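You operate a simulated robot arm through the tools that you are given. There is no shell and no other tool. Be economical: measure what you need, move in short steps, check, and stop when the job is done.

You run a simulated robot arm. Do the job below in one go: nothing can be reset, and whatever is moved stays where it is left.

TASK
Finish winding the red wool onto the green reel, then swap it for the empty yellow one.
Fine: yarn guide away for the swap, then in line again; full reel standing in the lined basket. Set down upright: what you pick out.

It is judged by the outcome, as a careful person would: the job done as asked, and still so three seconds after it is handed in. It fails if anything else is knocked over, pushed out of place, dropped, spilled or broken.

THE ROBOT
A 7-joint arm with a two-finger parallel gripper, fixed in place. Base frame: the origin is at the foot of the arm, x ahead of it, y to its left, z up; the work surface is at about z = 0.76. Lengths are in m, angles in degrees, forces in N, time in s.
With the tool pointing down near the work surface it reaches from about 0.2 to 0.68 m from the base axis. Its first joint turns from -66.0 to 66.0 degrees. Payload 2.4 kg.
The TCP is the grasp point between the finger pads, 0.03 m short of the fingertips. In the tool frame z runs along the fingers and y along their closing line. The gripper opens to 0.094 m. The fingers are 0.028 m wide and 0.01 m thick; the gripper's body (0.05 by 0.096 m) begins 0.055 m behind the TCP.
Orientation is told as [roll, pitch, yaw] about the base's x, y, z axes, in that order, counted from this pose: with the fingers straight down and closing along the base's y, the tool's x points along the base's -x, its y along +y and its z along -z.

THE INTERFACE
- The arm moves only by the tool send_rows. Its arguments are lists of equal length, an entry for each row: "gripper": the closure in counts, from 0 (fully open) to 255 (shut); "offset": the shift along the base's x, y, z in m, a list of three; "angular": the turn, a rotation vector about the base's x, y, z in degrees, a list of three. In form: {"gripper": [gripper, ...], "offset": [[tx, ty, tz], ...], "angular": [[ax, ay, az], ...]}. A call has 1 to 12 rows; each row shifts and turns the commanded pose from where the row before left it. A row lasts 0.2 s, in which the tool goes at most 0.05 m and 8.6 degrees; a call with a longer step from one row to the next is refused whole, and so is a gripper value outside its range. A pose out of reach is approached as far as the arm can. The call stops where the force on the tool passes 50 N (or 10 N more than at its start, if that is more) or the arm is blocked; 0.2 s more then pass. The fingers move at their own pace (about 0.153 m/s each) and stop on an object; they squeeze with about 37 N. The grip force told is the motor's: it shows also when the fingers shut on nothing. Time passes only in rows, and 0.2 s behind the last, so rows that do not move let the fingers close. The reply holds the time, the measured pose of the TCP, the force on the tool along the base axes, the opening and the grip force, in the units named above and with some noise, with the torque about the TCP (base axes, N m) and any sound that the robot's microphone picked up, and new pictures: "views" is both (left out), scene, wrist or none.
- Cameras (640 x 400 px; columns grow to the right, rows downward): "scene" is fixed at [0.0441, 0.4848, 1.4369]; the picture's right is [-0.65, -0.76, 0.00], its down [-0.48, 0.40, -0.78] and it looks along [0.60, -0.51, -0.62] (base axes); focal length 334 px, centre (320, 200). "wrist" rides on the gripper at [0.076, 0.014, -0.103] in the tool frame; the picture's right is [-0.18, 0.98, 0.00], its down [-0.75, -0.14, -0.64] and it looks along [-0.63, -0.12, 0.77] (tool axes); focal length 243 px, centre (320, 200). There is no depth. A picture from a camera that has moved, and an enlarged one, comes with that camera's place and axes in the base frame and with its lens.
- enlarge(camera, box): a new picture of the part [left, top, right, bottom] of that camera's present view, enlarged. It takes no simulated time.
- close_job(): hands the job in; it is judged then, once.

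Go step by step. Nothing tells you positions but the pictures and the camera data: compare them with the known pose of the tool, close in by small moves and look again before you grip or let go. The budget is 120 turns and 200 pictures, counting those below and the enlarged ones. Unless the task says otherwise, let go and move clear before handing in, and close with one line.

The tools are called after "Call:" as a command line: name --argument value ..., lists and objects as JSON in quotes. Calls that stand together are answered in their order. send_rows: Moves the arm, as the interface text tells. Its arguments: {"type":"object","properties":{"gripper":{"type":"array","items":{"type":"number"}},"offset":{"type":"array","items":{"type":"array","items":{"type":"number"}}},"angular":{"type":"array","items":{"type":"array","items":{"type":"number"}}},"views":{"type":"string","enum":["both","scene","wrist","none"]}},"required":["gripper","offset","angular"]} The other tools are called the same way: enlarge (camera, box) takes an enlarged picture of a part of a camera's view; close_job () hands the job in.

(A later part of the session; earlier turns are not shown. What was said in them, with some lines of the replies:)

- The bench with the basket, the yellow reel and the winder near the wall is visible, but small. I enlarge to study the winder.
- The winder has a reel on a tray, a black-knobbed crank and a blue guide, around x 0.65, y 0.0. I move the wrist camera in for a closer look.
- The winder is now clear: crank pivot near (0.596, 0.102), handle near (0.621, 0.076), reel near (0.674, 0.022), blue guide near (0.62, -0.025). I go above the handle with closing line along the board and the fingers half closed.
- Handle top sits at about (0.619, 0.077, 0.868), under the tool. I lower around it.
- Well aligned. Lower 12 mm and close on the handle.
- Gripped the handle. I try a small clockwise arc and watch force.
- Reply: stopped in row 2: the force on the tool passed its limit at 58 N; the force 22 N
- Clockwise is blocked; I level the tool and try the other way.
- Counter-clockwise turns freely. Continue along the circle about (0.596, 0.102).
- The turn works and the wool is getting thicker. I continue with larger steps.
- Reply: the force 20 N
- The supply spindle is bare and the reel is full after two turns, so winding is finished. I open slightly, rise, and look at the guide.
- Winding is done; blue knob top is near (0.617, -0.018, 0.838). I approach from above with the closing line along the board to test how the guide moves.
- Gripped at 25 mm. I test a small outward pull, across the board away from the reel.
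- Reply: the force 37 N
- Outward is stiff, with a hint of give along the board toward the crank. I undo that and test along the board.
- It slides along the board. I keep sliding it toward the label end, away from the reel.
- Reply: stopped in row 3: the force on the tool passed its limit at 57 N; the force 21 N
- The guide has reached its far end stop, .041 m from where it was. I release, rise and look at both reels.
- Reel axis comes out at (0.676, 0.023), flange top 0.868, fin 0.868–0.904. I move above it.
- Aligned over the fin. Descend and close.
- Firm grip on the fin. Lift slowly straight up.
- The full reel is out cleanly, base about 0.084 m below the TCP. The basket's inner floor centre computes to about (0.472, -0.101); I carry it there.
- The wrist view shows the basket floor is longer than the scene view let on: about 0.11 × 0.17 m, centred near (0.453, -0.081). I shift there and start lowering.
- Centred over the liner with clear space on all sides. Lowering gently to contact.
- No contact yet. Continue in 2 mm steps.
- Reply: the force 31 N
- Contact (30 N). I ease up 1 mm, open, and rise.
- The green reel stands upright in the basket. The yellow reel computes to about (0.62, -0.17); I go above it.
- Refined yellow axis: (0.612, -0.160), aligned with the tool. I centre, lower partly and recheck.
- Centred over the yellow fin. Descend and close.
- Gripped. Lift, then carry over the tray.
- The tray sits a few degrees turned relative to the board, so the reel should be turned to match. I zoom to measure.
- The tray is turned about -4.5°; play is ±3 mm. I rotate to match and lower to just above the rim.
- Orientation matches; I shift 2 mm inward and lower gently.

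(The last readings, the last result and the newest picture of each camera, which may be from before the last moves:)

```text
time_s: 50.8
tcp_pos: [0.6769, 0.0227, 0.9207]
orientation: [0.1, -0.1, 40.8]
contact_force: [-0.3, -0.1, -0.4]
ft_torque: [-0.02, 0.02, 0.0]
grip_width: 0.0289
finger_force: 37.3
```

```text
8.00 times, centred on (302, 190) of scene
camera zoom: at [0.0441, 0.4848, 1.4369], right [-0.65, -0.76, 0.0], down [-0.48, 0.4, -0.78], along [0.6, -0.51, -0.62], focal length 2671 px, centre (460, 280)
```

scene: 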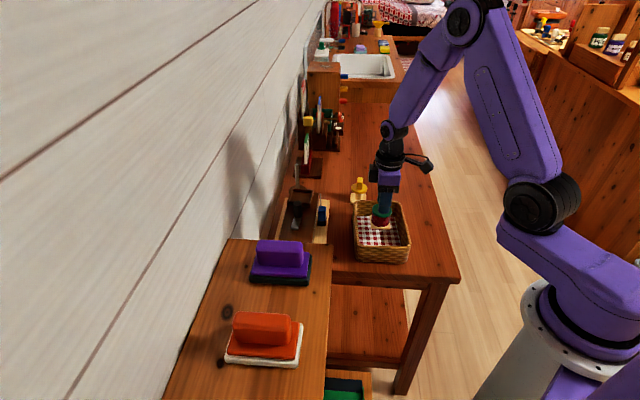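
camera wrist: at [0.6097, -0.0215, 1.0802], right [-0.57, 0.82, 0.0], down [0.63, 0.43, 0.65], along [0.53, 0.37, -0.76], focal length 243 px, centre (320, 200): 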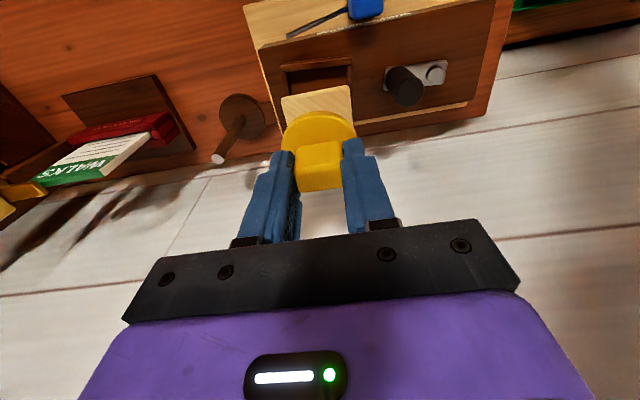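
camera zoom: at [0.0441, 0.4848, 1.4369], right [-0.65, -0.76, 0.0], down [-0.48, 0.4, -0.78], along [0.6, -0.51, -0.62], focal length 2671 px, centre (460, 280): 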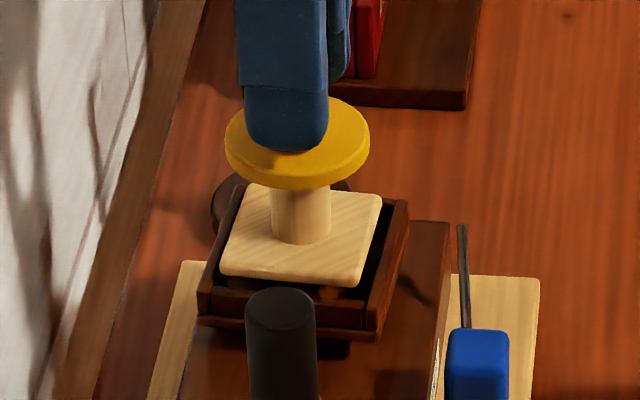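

Call:
send_rows --gripper '[255, 255, 255, 255, 255]' --offset '[[-0.0005, 0, -0.003], [0, 0, -0.003], [0, 0, -0.003], [0, 0, -0.002], [0, 0, 0]]' --angular '[[0, 0, 0], [0, 0, 0], [0, 0, 0], [0, 0, 0], [0, 0, 0]]' --views "none"

Call:
enlarge --camera "wrist" --box '[260, 50, 380, 130]'

Call:
enlarge --camera "scene" --box '[280, 165, 325, 215]'

```text
time_s: 52.0
tcp_pos: [0.6751, 0.0225, 0.9114]
orientation: [0.2, -0.1, 40.8]
contact_force: [0.0, 0.3, -0.2]
ft_torque: [-0.01, -0.02, -0.01]
grip_width: 0.0288
finger_force: 37.0
```

```text
5.00 times, centred on (320, 90) of wrist
camera zoom: at [0.6079, -0.0159, 1.0126], right [-0.5, 0.86, 0.0], down [0.66, 0.38, 0.64], along [0.56, 0.33, -0.77], focal length 1213 px, centre (320, 750)
```

zoom: 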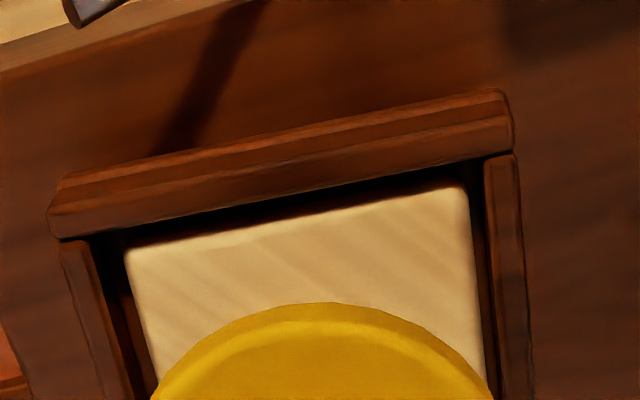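

```text
8.00 times, centred on (302, 190) of scene
camera zoom: at [0.0441, 0.4848, 1.4369], right [-0.65, -0.76, 0.0], down [-0.48, 0.4, -0.78], along [0.6, -0.51, -0.62], focal length 2671 px, centre (460, 280)
```

zoom: 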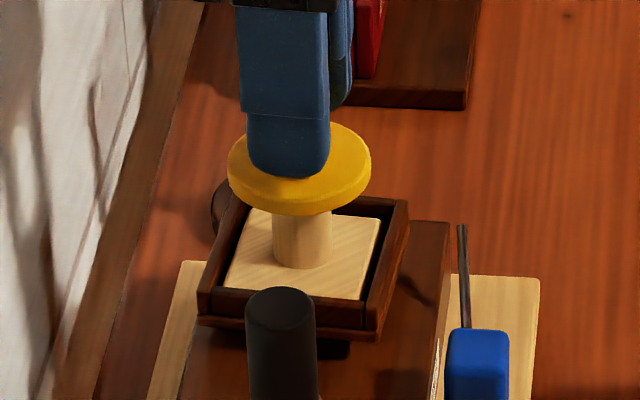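

Call:
send_rows --gripper '[255, 255, 255, 255]' --offset '[[0, 0, -0.002], [0, 0, -0.002], [0, 0, -0.001], [0, 0, 0]]' --angular '[[0, 0, 0], [0, 0, 0], [0, 0, 0], [0, 0, 0]]' --views "none"

```text
time_s: 53.0
tcp_pos: [0.6756, 0.0227, 0.9091]
orientation: [-0.1, -0.4, 40.8]
contact_force: [-10.6, -1.3, 37.2]
ft_torque: [0.06, 0.43, -0.01]
grip_width: 0.0289
finger_force: 37.0
```

Contact at 0.909, matching the seated height of the green reel. Ease up, open, rise and check.

Call:
send_rows --gripper '[255, 200, 130, 95, 95, 95, 95]' --offset '[[0, 0, 0.002], [0, 0, 0], [0, 0, 0], [0, 0, 0], [0, 0, 0.03], [0, 0, 0.03], [-0.02, -0.01, 0.02]]' --angular '[[0, 0, 0], [0, 0, 0], [0, 0, 0], [0, 0, 0], [0, 0, 0], [0, 0, 4.3], [0, 0, 0]]' --views "wrist"

Call:
enlarge --camera "scene" --box '[275, 160, 335, 230]'

Call:
enlarge --camera "wrist" --box '[240, 40, 440, 190]'

```text
time_s: 54.6
tcp_pos: [0.6542, 0.0128, 0.9876]
orientation: [0.1, -0.1, 45.0]
contact_force: [0.7, -0.5, -0.1]
ft_torque: [0.0, -0.02, 0.02]
grip_width: 0.0587
finger_force: 0.1
camera wrist: at [0.59, -0.0313, 1.089], right [-0.57, 0.82, 0.0], down [0.63, 0.43, 0.64], along [0.53, 0.37, -0.77], focal length 243 px, centre (320, 200)
```

wrist: 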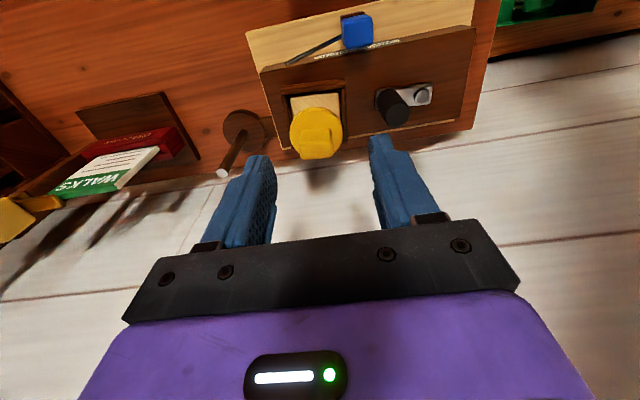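

```text
5.71 times, centred on (305, 195) of scene
camera zoom: at [0.0441, 0.4848, 1.4369], right [-0.65, -0.76, 0.0], down [-0.48, 0.4, -0.78], along [0.6, -0.51, -0.62], focal length 1908 px, centre (406, 229)
```

zoom: 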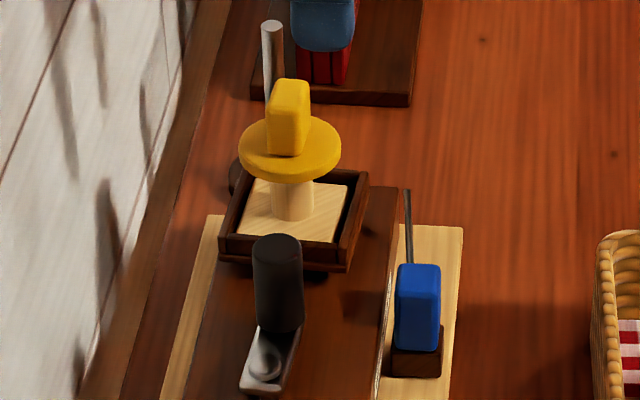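

```text
2.67 times, centred on (340, 115) of wrist
camera zoom: at [0.59, -0.0313, 1.089], right [-0.57, 0.82, 0.0], down [0.63, 0.43, 0.64], along [0.53, 0.37, -0.77], focal length 647 px, centre (267, 427)
```

zoom: 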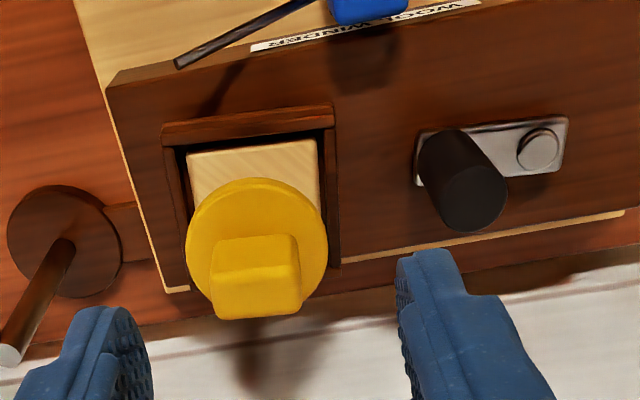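

The yellow reel is seated. Now back to the blue guide at about (0.588, 0.011).

Call:
send_rows --gripper '[90, 90, 90, 90, 90]' --offset '[[-0.03, 0, 0], [-0.036, -0.003, 0], [0, 0, -0.045], [0, 0, -0.043], [0, 0, 0]]' --angular '[[0, 0, 0], [0, 0, 0], [0, 0, 0], [0, 0, 0], [0, 0, 0]]' --views "wrist"

Call:
enlarge --camera "wrist" --box '[220, 60, 420, 220]'

```text
time_s: 55.8
tcp_pos: [0.5895, 0.0109, 0.9003]
orientation: [0.1, -0.1, 45.0]
contact_force: [-0.8, -0.5, 0.4]
ft_torque: [0.0, -0.01, 0.03]
grip_width: 0.0606
finger_force: 0.0
camera wrist: at [0.5254, -0.0333, 1.0021], right [-0.57, 0.82, 0.0], down [0.63, 0.43, 0.64], along [0.53, 0.37, -0.77], focal length 243 px, centre (320, 200)
```

wrist: 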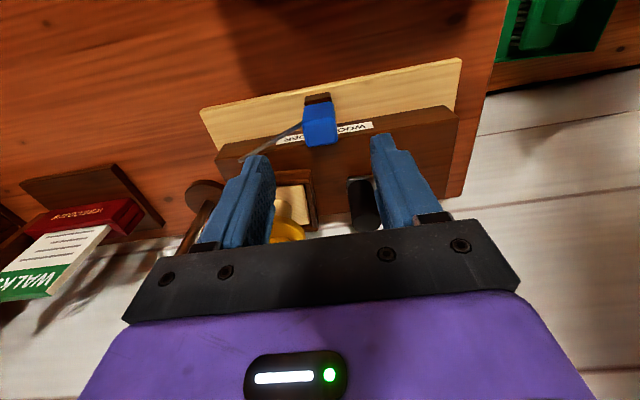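

```text
2.50 times, centred on (320, 140) of wrist
camera zoom: at [0.5254, -0.0333, 1.0021], right [-0.57, 0.82, 0.0], down [0.63, 0.43, 0.64], along [0.53, 0.37, -0.77], focal length 606 px, centre (320, 350)
```

zoom: 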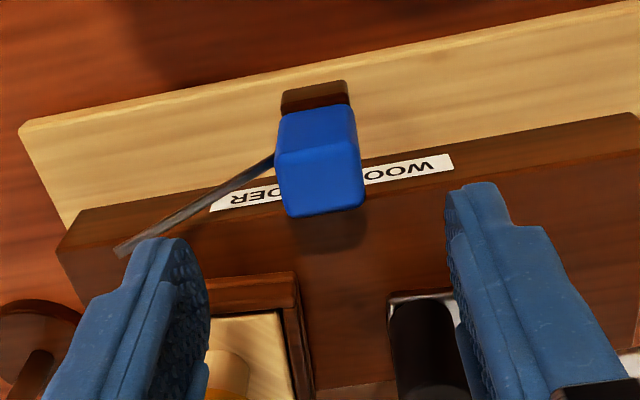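

Aligned as before. Lower, grip, and slide it back along the board.

Call:
send_rows --gripper '[90, 90, 90, 255, 255, 255]' --offset '[[0, 0, -0.02], [0, 0, -0.02], [0, 0, -0.01], [0, 0, 0], [0, 0, 0], [0, 0, 0]]' --angular '[[0, 0, 0], [0, 0, 0], [0, 0, 0], [0, 0, 0], [0, 0, 0], [0, 0, 0]]' --views "none"

Call:
send_rows --gripper '[255, 255, 255, 255, 255, 255]' --offset '[[0.005, -0.005, 0], [0.0055, -0.0055, 0], [0.0055, -0.0055, 0], [0.0055, -0.0055, 0], [0.003, -0.003, 0], [0, 0, 0]]' --angular '[[0, 0, 0], [0, 0, 0], [0, 0, 0], [0, 0, 0], [0, 0, 0], [0, 0, 0]]' --views "none"

Call:
enlarge --camera "scene" --box '[275, 160, 335, 230]'

```text
time_s: 57.2
tcp_pos: [0.59, 0.0108, 0.8491]
orientation: [0.2, -0.1, 45.2]
contact_force: [2.2, 0.1, -3.6]
ft_torque: [0.05, -0.19, -0.04]
grip_width: 0.0251
finger_force: 44.9
```

```text
time_s: 58.6
tcp_pos: [0.6147, -0.0153, 0.8485]
orientation: [0.1, -0.1, 45.1]
contact_force: [1.3, 2.3, -4.9]
ft_torque: [-0.16, 0.22, -0.02]
grip_width: 0.0254
finger_force: 45.1
```

```text
5.71 times, centred on (305, 195) of scene
camera zoom: at [0.0442, 0.4848, 1.4369], right [-0.65, -0.76, 0.0], down [-0.48, 0.4, -0.78], along [0.59, -0.51, -0.62], focal length 1908 px, centre (406, 229)
```

zoom: 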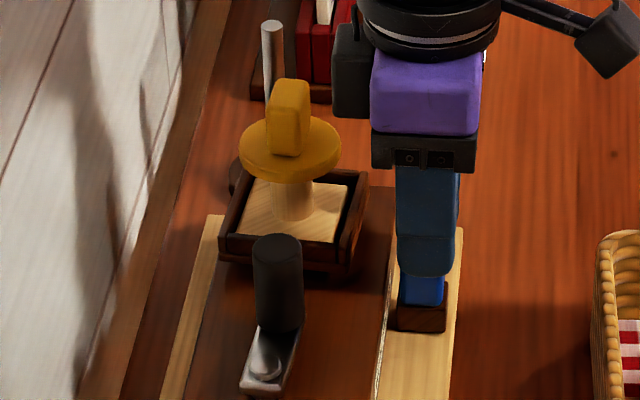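

Nearly there: about 3 mm short of its original place. One more small step.

Call:
send_rows --gripper '[255, 255, 255, 255]' --offset '[[0.001, -0.001, 0], [0.001, -0.001, 0], [0.0005, -0.0005, 0], [0, 0, 0]]' --angular '[[0, 0, 0], [0, 0, 0], [0, 0, 0], [0, 0, 0]]' --views "none"

Call:
enlarge --camera "scene" --box '[285, 165, 335, 235]'

```text
time_s: 59.6
tcp_pos: [0.6171, -0.0174, 0.8491]
orientation: [0.1, -0.2, 45.1]
contact_force: [3.2, 3.3, -5.6]
ft_torque: [0.01, -0.05, -0.01]
grip_width: 0.0253
finger_force: 44.7
```

```text
5.71 times, centred on (310, 200) of scene
camera zoom: at [0.0443, 0.4849, 1.4369], right [-0.65, -0.76, 0.0], down [-0.48, 0.4, -0.78], along [0.59, -0.51, -0.62], focal length 1908 px, centre (377, 200)
```

zoom: 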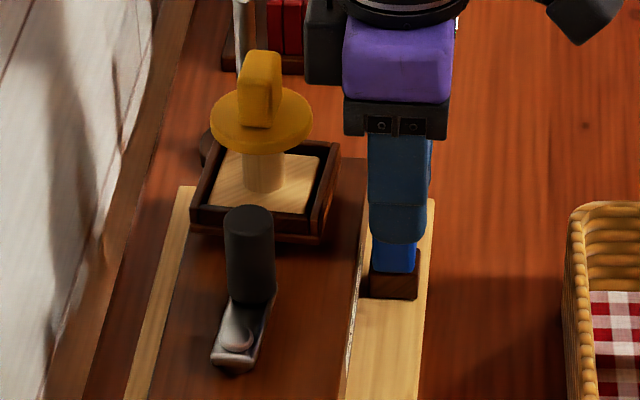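

The guide is back exactly at its original place. Release, rise clear, and do a final check.

Call:
send_rows --gripper '[150, 90, 90, 90, 90, 90, 90, 90]' --offset '[[0, 0, 0], [0, 0, 0], [0, 0, 0.03], [0, 0, 0.04], [0, 0, 0.04], [-0.03, -0.02, 0.02], [-0.03, -0.02, 0], [0, 0, 0]]' --angular '[[0, 0, 0], [0, 0, 0], [0, 0, 0], [0, 0, 0], [0, 0, 0], [0, 0, 0], [0, 0, 0], [0, 0, 0]]'

Call:
enlarge --camera "scene" --box '[275, 160, 425, 270]'

Call:
enlarge --camera "wrist" --box '[220, 60, 420, 220]'

```text
time_s: 61.4
tcp_pos: [0.557, -0.057, 0.9795]
orientation: [0.1, 0.0, 45.1]
contact_force: [0.4, 0.8, -0.1]
ft_torque: [0.0, 0.02, -0.01]
grip_width: 0.0609
finger_force: 0.1
camera wrist: at [0.492, -0.1008, 1.0812], right [-0.57, 0.82, 0.0], down [0.63, 0.43, 0.64], along [0.53, 0.37, -0.77], focal length 243 px, centre (320, 200)
```

scene: 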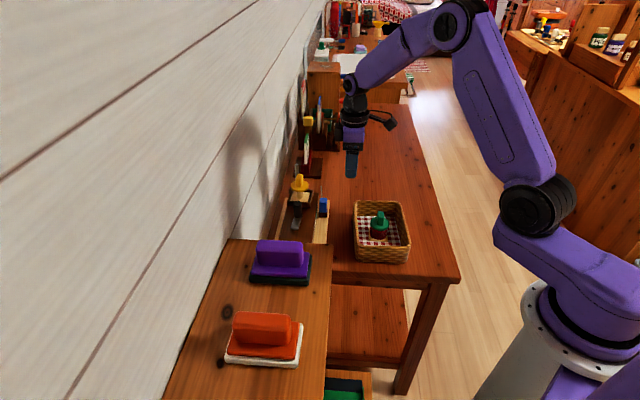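
wrist: 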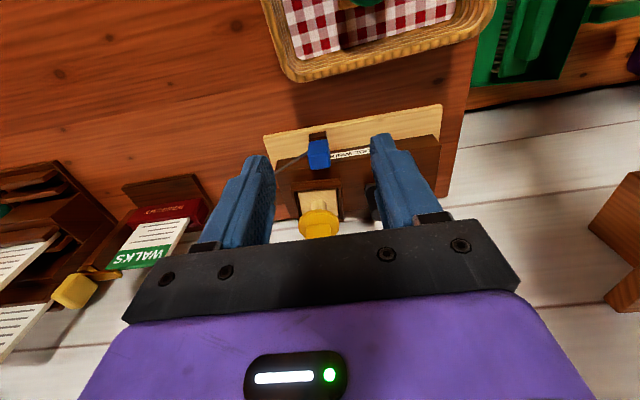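

```text
3.64 times, centred on (350, 215) of scene
camera zoom: at [0.044, 0.4848, 1.4369], right [-0.65, -0.76, 0.0], down [-0.48, 0.4, -0.78], along [0.6, -0.51, -0.62], focal length 1214 px, centre (211, 146)
```

zoom: 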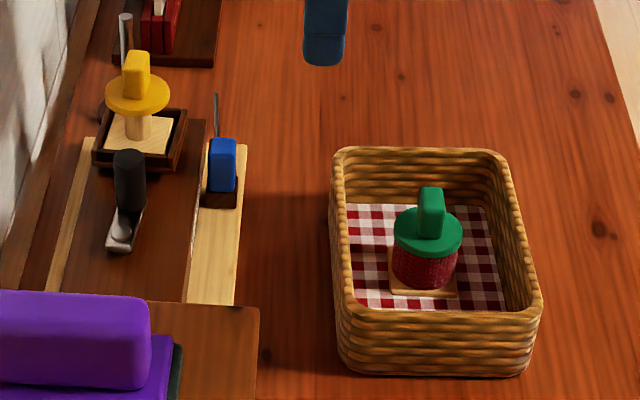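

```text
2.50 times, centred on (320, 140) of wrist
camera zoom: at [0.492, -0.1008, 1.0812], right [-0.57, 0.82, 0.0], down [0.63, 0.43, 0.64], along [0.53, 0.37, -0.77], focal length 606 px, centre (320, 350)
```

zoom: 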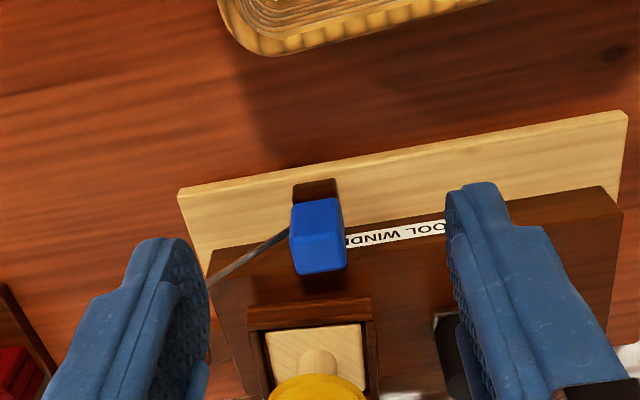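

Everything is in place: the wool is wound, the full green reel stands in the basket, the yellow reel is seated and the guide is back in line. The gripper is clear, so I hand in.

Call:
close_job

```text
The job is handed in.
```

The red wool is fully wound onto the green reel, which now stands upright in the lined basket. The empty yellow reel is seated upright in its place, and the yarn guide is back where it started, in line.
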